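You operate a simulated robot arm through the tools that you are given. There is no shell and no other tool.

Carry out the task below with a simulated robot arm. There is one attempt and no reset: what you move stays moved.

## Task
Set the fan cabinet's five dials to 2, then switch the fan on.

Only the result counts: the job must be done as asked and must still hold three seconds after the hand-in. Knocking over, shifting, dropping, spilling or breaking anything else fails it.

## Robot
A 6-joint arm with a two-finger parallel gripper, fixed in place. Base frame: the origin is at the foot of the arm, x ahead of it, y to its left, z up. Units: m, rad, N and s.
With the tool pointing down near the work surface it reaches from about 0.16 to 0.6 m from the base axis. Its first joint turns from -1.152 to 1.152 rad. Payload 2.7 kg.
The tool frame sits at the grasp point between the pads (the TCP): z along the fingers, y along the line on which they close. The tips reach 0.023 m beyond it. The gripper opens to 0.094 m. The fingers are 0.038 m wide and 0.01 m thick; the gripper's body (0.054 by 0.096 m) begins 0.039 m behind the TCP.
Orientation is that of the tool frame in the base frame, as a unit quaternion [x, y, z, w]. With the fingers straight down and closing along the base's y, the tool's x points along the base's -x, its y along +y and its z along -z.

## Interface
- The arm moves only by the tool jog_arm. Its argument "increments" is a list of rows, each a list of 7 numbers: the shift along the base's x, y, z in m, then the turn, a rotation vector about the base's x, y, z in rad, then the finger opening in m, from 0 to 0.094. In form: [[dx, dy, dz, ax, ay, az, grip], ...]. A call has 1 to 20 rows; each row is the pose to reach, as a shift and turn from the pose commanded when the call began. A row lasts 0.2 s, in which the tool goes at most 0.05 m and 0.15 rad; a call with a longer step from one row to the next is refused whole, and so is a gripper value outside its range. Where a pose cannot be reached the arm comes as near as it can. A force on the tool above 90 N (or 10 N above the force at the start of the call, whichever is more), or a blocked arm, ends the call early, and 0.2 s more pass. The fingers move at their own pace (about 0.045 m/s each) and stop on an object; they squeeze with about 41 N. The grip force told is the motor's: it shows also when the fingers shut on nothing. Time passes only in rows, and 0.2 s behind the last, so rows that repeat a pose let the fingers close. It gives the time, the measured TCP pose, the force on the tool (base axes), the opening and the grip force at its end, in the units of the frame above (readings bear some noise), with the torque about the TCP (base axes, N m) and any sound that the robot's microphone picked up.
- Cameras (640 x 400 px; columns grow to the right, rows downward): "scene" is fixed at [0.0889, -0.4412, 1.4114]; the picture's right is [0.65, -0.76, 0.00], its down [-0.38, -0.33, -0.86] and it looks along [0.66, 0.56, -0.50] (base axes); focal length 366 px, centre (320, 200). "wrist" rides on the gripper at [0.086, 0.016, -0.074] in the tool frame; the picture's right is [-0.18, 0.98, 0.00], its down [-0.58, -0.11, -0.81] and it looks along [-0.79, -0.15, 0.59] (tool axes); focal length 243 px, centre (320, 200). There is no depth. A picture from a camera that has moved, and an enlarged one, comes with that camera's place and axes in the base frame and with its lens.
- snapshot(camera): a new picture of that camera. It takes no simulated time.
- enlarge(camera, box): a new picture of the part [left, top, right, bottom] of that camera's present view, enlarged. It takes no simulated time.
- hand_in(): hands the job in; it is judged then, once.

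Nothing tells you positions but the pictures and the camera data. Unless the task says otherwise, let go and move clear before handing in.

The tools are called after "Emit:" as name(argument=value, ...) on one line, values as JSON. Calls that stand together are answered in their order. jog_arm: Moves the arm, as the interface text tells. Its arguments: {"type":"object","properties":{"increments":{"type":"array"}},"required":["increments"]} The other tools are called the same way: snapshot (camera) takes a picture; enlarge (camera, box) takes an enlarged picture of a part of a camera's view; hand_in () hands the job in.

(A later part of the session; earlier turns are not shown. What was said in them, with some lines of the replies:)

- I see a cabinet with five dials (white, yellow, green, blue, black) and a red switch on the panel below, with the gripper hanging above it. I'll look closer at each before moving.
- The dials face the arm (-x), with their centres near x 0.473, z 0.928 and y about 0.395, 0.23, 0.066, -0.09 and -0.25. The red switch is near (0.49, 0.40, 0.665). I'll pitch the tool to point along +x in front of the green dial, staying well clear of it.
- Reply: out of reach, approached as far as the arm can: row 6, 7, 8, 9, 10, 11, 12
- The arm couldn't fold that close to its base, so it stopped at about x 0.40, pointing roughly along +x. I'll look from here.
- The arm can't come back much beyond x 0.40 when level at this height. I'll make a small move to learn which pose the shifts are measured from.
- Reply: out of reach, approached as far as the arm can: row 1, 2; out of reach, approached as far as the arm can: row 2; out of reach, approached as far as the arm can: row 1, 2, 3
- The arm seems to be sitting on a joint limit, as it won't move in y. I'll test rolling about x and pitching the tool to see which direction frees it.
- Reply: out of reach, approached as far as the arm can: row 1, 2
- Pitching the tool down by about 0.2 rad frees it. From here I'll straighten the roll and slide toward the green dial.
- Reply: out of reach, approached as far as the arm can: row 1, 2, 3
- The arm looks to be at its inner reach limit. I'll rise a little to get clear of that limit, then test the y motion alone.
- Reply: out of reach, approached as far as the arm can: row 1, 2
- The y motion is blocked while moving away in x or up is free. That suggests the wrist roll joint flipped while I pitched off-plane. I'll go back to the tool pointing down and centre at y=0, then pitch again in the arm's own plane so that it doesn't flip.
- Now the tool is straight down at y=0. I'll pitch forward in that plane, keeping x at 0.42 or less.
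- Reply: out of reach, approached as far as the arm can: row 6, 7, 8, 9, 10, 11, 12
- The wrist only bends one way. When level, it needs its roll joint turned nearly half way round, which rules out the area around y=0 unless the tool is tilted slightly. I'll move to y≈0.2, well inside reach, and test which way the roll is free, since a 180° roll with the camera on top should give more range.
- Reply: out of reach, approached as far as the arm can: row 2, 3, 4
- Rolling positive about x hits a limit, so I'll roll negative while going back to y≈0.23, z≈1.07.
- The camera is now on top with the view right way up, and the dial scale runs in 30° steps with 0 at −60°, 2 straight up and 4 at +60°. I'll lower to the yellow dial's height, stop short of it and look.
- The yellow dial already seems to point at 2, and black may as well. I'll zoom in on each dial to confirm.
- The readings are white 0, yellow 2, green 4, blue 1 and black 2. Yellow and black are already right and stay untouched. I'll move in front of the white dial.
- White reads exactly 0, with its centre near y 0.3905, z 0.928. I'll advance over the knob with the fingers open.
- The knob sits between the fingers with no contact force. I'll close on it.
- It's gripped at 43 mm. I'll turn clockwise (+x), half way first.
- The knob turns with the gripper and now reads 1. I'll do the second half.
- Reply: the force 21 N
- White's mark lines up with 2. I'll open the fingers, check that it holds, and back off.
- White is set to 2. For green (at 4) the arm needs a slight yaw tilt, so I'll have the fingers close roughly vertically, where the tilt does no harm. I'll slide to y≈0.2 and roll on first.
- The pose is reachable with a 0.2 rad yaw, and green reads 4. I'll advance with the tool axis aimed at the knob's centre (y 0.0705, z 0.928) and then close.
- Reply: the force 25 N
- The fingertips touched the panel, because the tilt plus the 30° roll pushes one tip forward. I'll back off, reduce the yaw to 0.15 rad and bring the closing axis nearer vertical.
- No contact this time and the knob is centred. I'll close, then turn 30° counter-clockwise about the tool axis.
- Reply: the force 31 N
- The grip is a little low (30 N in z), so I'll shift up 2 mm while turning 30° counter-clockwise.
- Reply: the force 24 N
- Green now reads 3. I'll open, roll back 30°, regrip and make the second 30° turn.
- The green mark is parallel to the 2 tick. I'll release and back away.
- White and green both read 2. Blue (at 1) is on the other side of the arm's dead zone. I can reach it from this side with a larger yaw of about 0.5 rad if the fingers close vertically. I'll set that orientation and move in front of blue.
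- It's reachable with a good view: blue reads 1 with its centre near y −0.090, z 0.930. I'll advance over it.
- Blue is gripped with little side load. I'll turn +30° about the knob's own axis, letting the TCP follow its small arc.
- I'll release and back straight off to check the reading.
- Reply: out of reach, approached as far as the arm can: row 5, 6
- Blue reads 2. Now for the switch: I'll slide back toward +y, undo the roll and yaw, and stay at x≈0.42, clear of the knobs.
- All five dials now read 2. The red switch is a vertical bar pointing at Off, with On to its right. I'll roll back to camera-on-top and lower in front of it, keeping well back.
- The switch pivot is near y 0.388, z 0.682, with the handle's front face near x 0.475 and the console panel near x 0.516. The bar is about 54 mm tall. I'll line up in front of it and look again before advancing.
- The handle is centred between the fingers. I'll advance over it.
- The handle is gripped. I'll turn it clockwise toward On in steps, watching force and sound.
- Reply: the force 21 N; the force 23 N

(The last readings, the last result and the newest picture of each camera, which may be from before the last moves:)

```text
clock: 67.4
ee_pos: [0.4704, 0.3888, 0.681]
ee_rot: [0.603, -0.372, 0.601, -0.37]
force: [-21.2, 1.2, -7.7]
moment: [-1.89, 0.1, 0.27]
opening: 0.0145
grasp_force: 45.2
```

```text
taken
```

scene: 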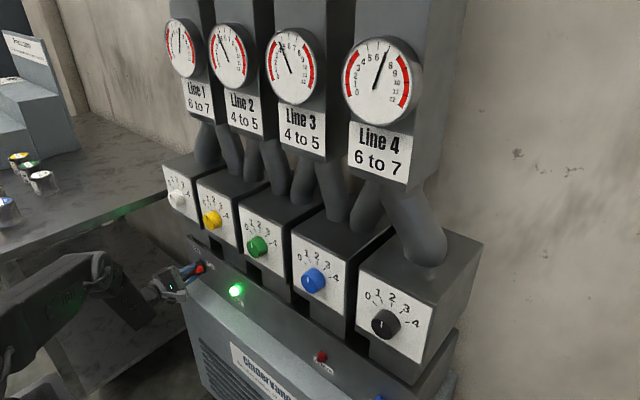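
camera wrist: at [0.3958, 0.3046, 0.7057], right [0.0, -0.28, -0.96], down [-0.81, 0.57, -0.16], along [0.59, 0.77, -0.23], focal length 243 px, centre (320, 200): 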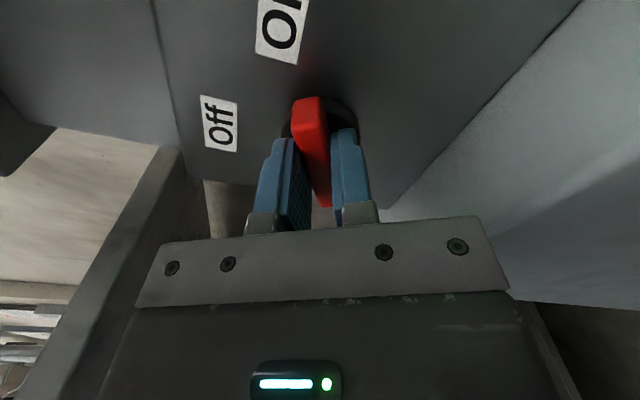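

The Run lamp is lit, the gauges have risen, and the handle has reached its stop (1.9 N m). I'll release it and back away.

Emit:
jog_arm(increments=[[0, 0, 0, -0.02, 0, 0, 0.02], [0, 0, 0, -0.02, 0, 0, 0.04], [0, 0, 0, -0.02, 0, 0, 0.06], [0, 0, 0, -0.02, 0, 0, 0.06], [-0.02, 0, 0, -0.02, 0, 0, 0.06], [-0.04, 0, 0, -0.02, 0, 0, 0.06], [-0.06, 0, 0, -0.02, 0, 0, 0.06], [-0.06, 0, 0, -0.02, 0, 0, 0.06], [-0.06, 0, 0, -0.02, 0, 0, 0.06]])

Emit:
snapshot(camera="wrist")

Emit:
snapshot(camera="scene")

Emit:
enlarge(camera="scene", box=[150, 220, 290, 330])

Emit:
enlarge(camera="scene", box=[155, 0, 435, 190])

Emit:
enlarge(camera="scene", box=[155, 150, 295, 270])

Emit:
enlarge(camera="scene", box=[285, 230, 445, 350])

```text
clock: 69.4
ee_pos: [0.4105, 0.3891, 0.6822]
ee_rot: [0.605, -0.367, 0.605, -0.365]
force: [1.3, 0.5, -0.9]
moment: [0.0, 0.02, 0.02]
opening: 0.0601
grasp_force: 0.0
```

```text
taken
camera wrist: at [0.3363, 0.3046, 0.709], right [0.0, -0.29, -0.96], down [-0.81, 0.57, -0.17], along [0.59, 0.77, -0.24], focal length 243 px, centre (320, 200)
```

wrist: 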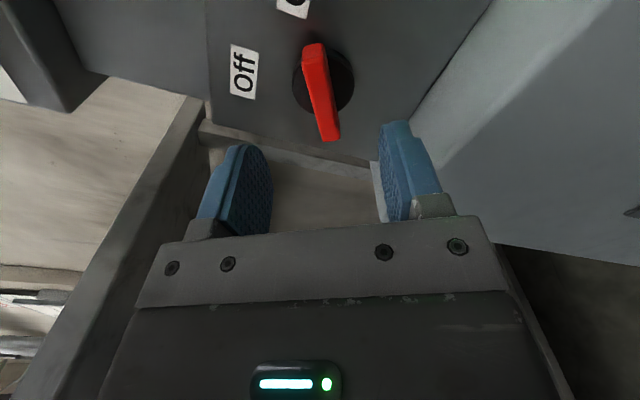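

```text
taken
```

scene: 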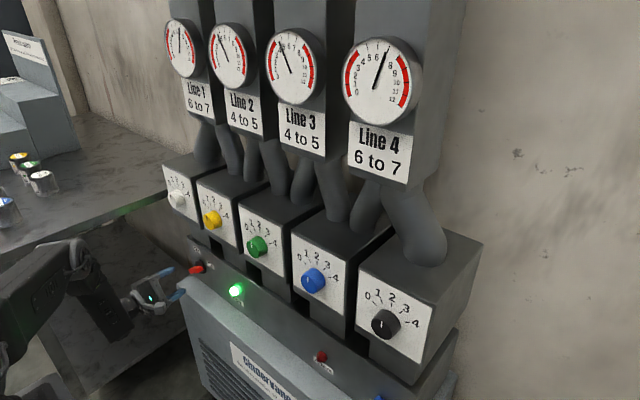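

```text
3.64 times, centred on (220, 275) of scene
camera zoom: at [0.0889, -0.4412, 1.4114], right [0.65, -0.76, 0.0], down [-0.38, -0.33, -0.86], along [0.66, 0.56, -0.5], focal length 1333 px, centre (684, -73)
```

zoom: 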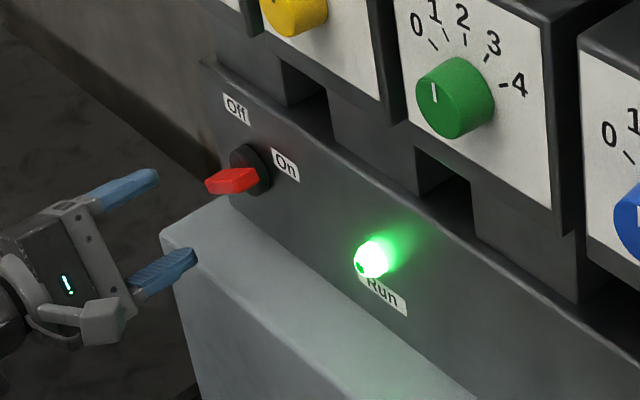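

```text
2.11 times, centred on (295, 95) of scene
camera zoom: at [0.0889, -0.4412, 1.4114], right [0.65, -0.76, 0.0], down [-0.38, -0.33, -0.86], along [0.66, 0.56, -0.5], focal length 772 px, centre (373, 421)
```

zoom: 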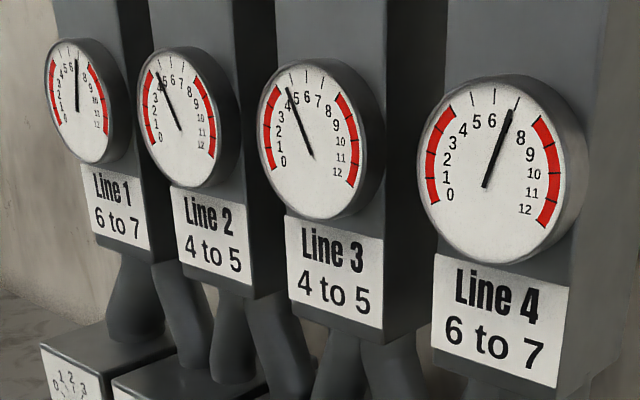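

```text
3.33 times, centred on (225, 210) of scene
camera zoom: at [0.0889, -0.4412, 1.4114], right [0.65, -0.76, 0.0], down [-0.38, -0.33, -0.86], along [0.66, 0.56, -0.5], focal length 1222 px, centre (637, 167)
```

zoom: 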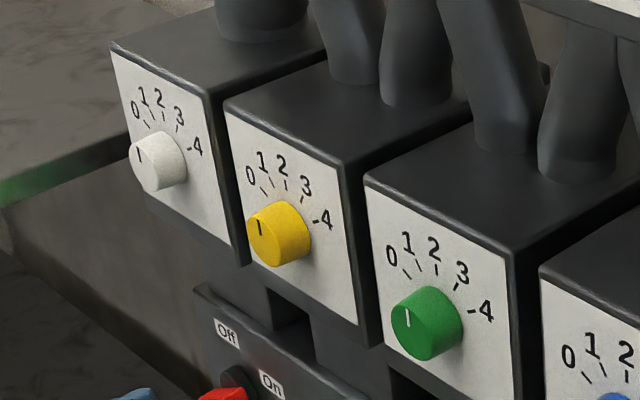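

```text
3.33 times, centred on (365, 290) of scene
camera zoom: at [0.0889, -0.4412, 1.4114], right [0.65, -0.76, 0.0], down [-0.38, -0.33, -0.86], along [0.66, 0.56, -0.5], focal length 1222 px, centre (170, -100)
```

zoom: 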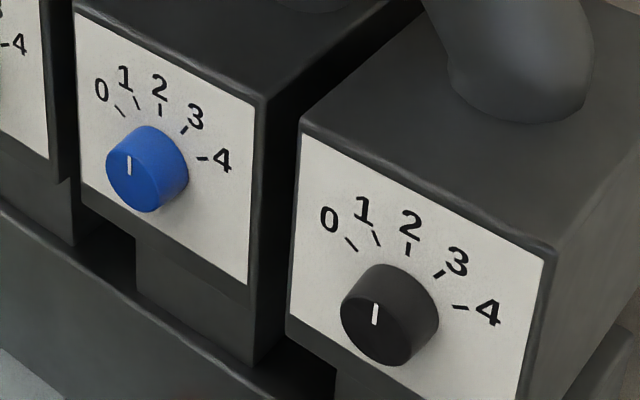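

Emit:
enlarge(camera="scene", box=[335, 30, 430, 130])

Emit:
enlarge(camera="scene", box=[160, 10, 210, 85])

Emit:
enlarge(camera="scene", box=[205, 15, 335, 110])

Emit:
enlarge(camera="scene", box=[270, 320, 430, 400])

```text
4.00 times, centred on (382, 80) of scene
camera zoom: at [0.0889, -0.4412, 1.4114], right [0.65, -0.76, 0.0], down [-0.38, -0.33, -0.86], along [0.66, 0.56, -0.5], focal length 1466 px, centre (70, 680)
```

zoom: 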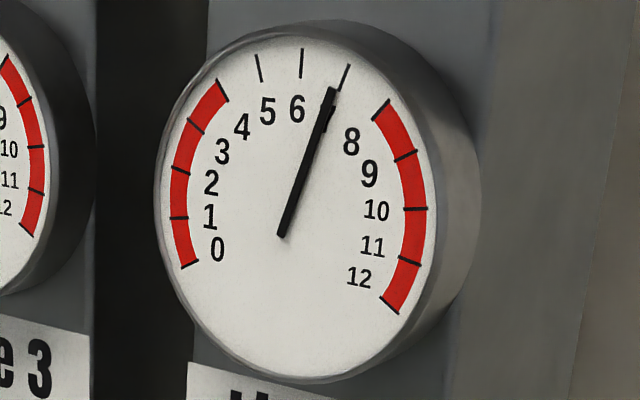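

```text
5.33 times, centred on (185, 48) of scene
camera zoom: at [0.0889, -0.4412, 1.4114], right [0.65, -0.76, 0.0], down [-0.38, -0.33, -0.86], along [0.66, 0.56, -0.5], focal length 1954 px, centre (1040, 1013)
```

zoom: 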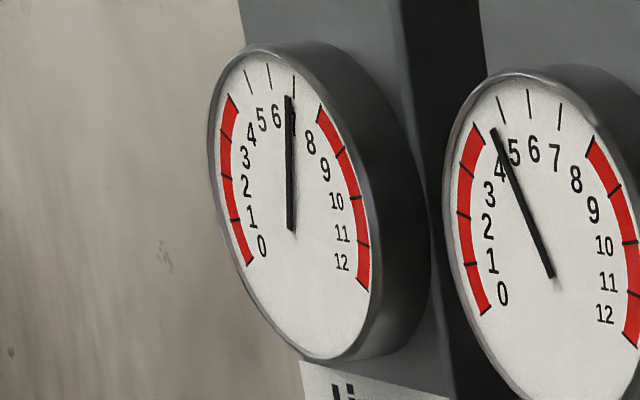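

```text
4.21 times, centred on (270, 62) of scene
camera zoom: at [0.0889, -0.4412, 1.4114], right [0.65, -0.76, 0.0], down [-0.38, -0.33, -0.86], along [0.66, 0.56, -0.5], focal length 1543 px, centre (530, 779)
```

zoom: 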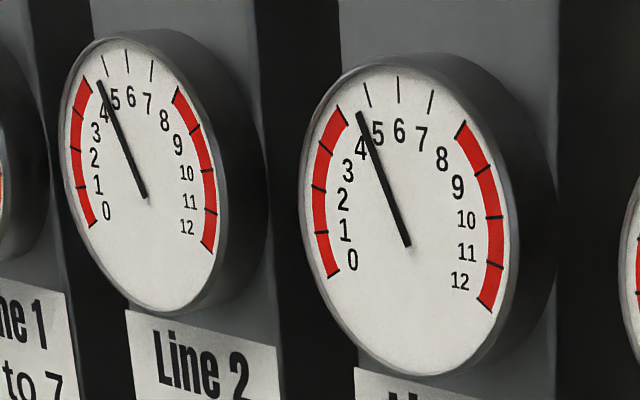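

```text
4.00 times, centred on (350, 360) of scene
camera zoom: at [0.0889, -0.4412, 1.4114], right [0.65, -0.76, 0.0], down [-0.38, -0.33, -0.86], along [0.66, 0.56, -0.5], focal length 1466 px, centre (200, -440)
```

zoom: 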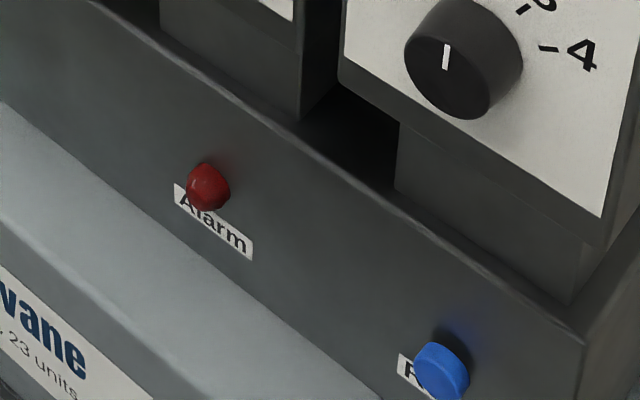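

The gauges sit in the plain bands and the alarm is dark. I'll wait a few seconds to confirm it holds.

Emit:
jog_arm(increments=[[-0.01, 0, 0, 0, 0, 0, 0.06], [-0.01, 0, 0, 0, 0, 0, 0.06], [-0.01, 0, 0, 0, 0, 0, 0.06], [-0.01, 0, 0, 0, 0, 0, 0.06], [-0.01, 0, 0, 0, 0, 0, 0.06], [-0.01, 0, 0, 0, 0, 0, 0.06], [-0.01, 0, 0, 0, 0, 0, 0.06], [-0.01, 0, 0, 0, 0, 0, 0.06], [-0.01, 0, 0, 0, 0, 0, 0.06], [-0.01, 0, 0, 0, 0, 0, 0.06], [-0.01, 0, 0, 0, 0, 0, 0.06], [-0.01, 0, 0, 0, 0, 0, 0.06], [-0.01, 0, 0, 0, 0, 0, 0.06], [-0.01, 0, 0, 0, 0, 0, 0.06], [-0.01, 0, 0, 0, 0, 0, 0.06], [-0.01, 0, 0, 0, 0, 0, 0.06], [-0.01, 0, 0, 0, 0, 0, 0.06], [-0.01, 0, 0, 0, 0, 0, 0.06]])

Emit:
snapshot(camera="scene")

```text
clock: 73.2
ee_pos: [0.4004, 0.389, 0.6827]
ee_rot: [0.605, -0.367, 0.605, -0.365]
force: [0.2, 0.1, -0.8]
moment: [-0.05, -0.04, 0.0]
opening: 0.0599
grasp_force: 0.0
```

```text
taken
```

scene: 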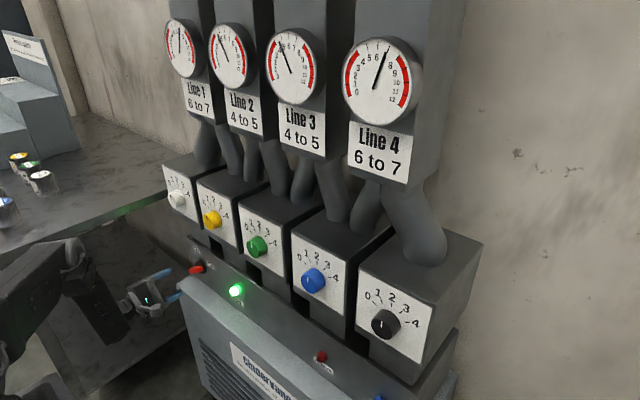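

Everything has held: all five dials read 2, the switch is at On, the Run lamp is lit, the alarm is dark and the gripper is clear. I'm handing in.

Emit:
hand_in()

```text
The job is handed in.
```

All five dials now read 2 and the fan is on, and I've handed the job in. About four seconds after I let go and backed off, the Run lamp was still lit and the gauges were steady. The alarm lamp stayed dark.

- **Dials:** I turned white from 0, green from 4 and blue from 1. Yellow and black already read 2, so I left them alone.
- **Switch:** I turned the red handle clockwise from Off until it reached its stop at On. The Run lamp lit and all four gauges rose to about the ranges on their labels.
- **Contact:** On the first approach to the green dial, the fingertips pressed lightly on its panel (about 24 N). I backed off at once, and nothing looked moved or damaged.
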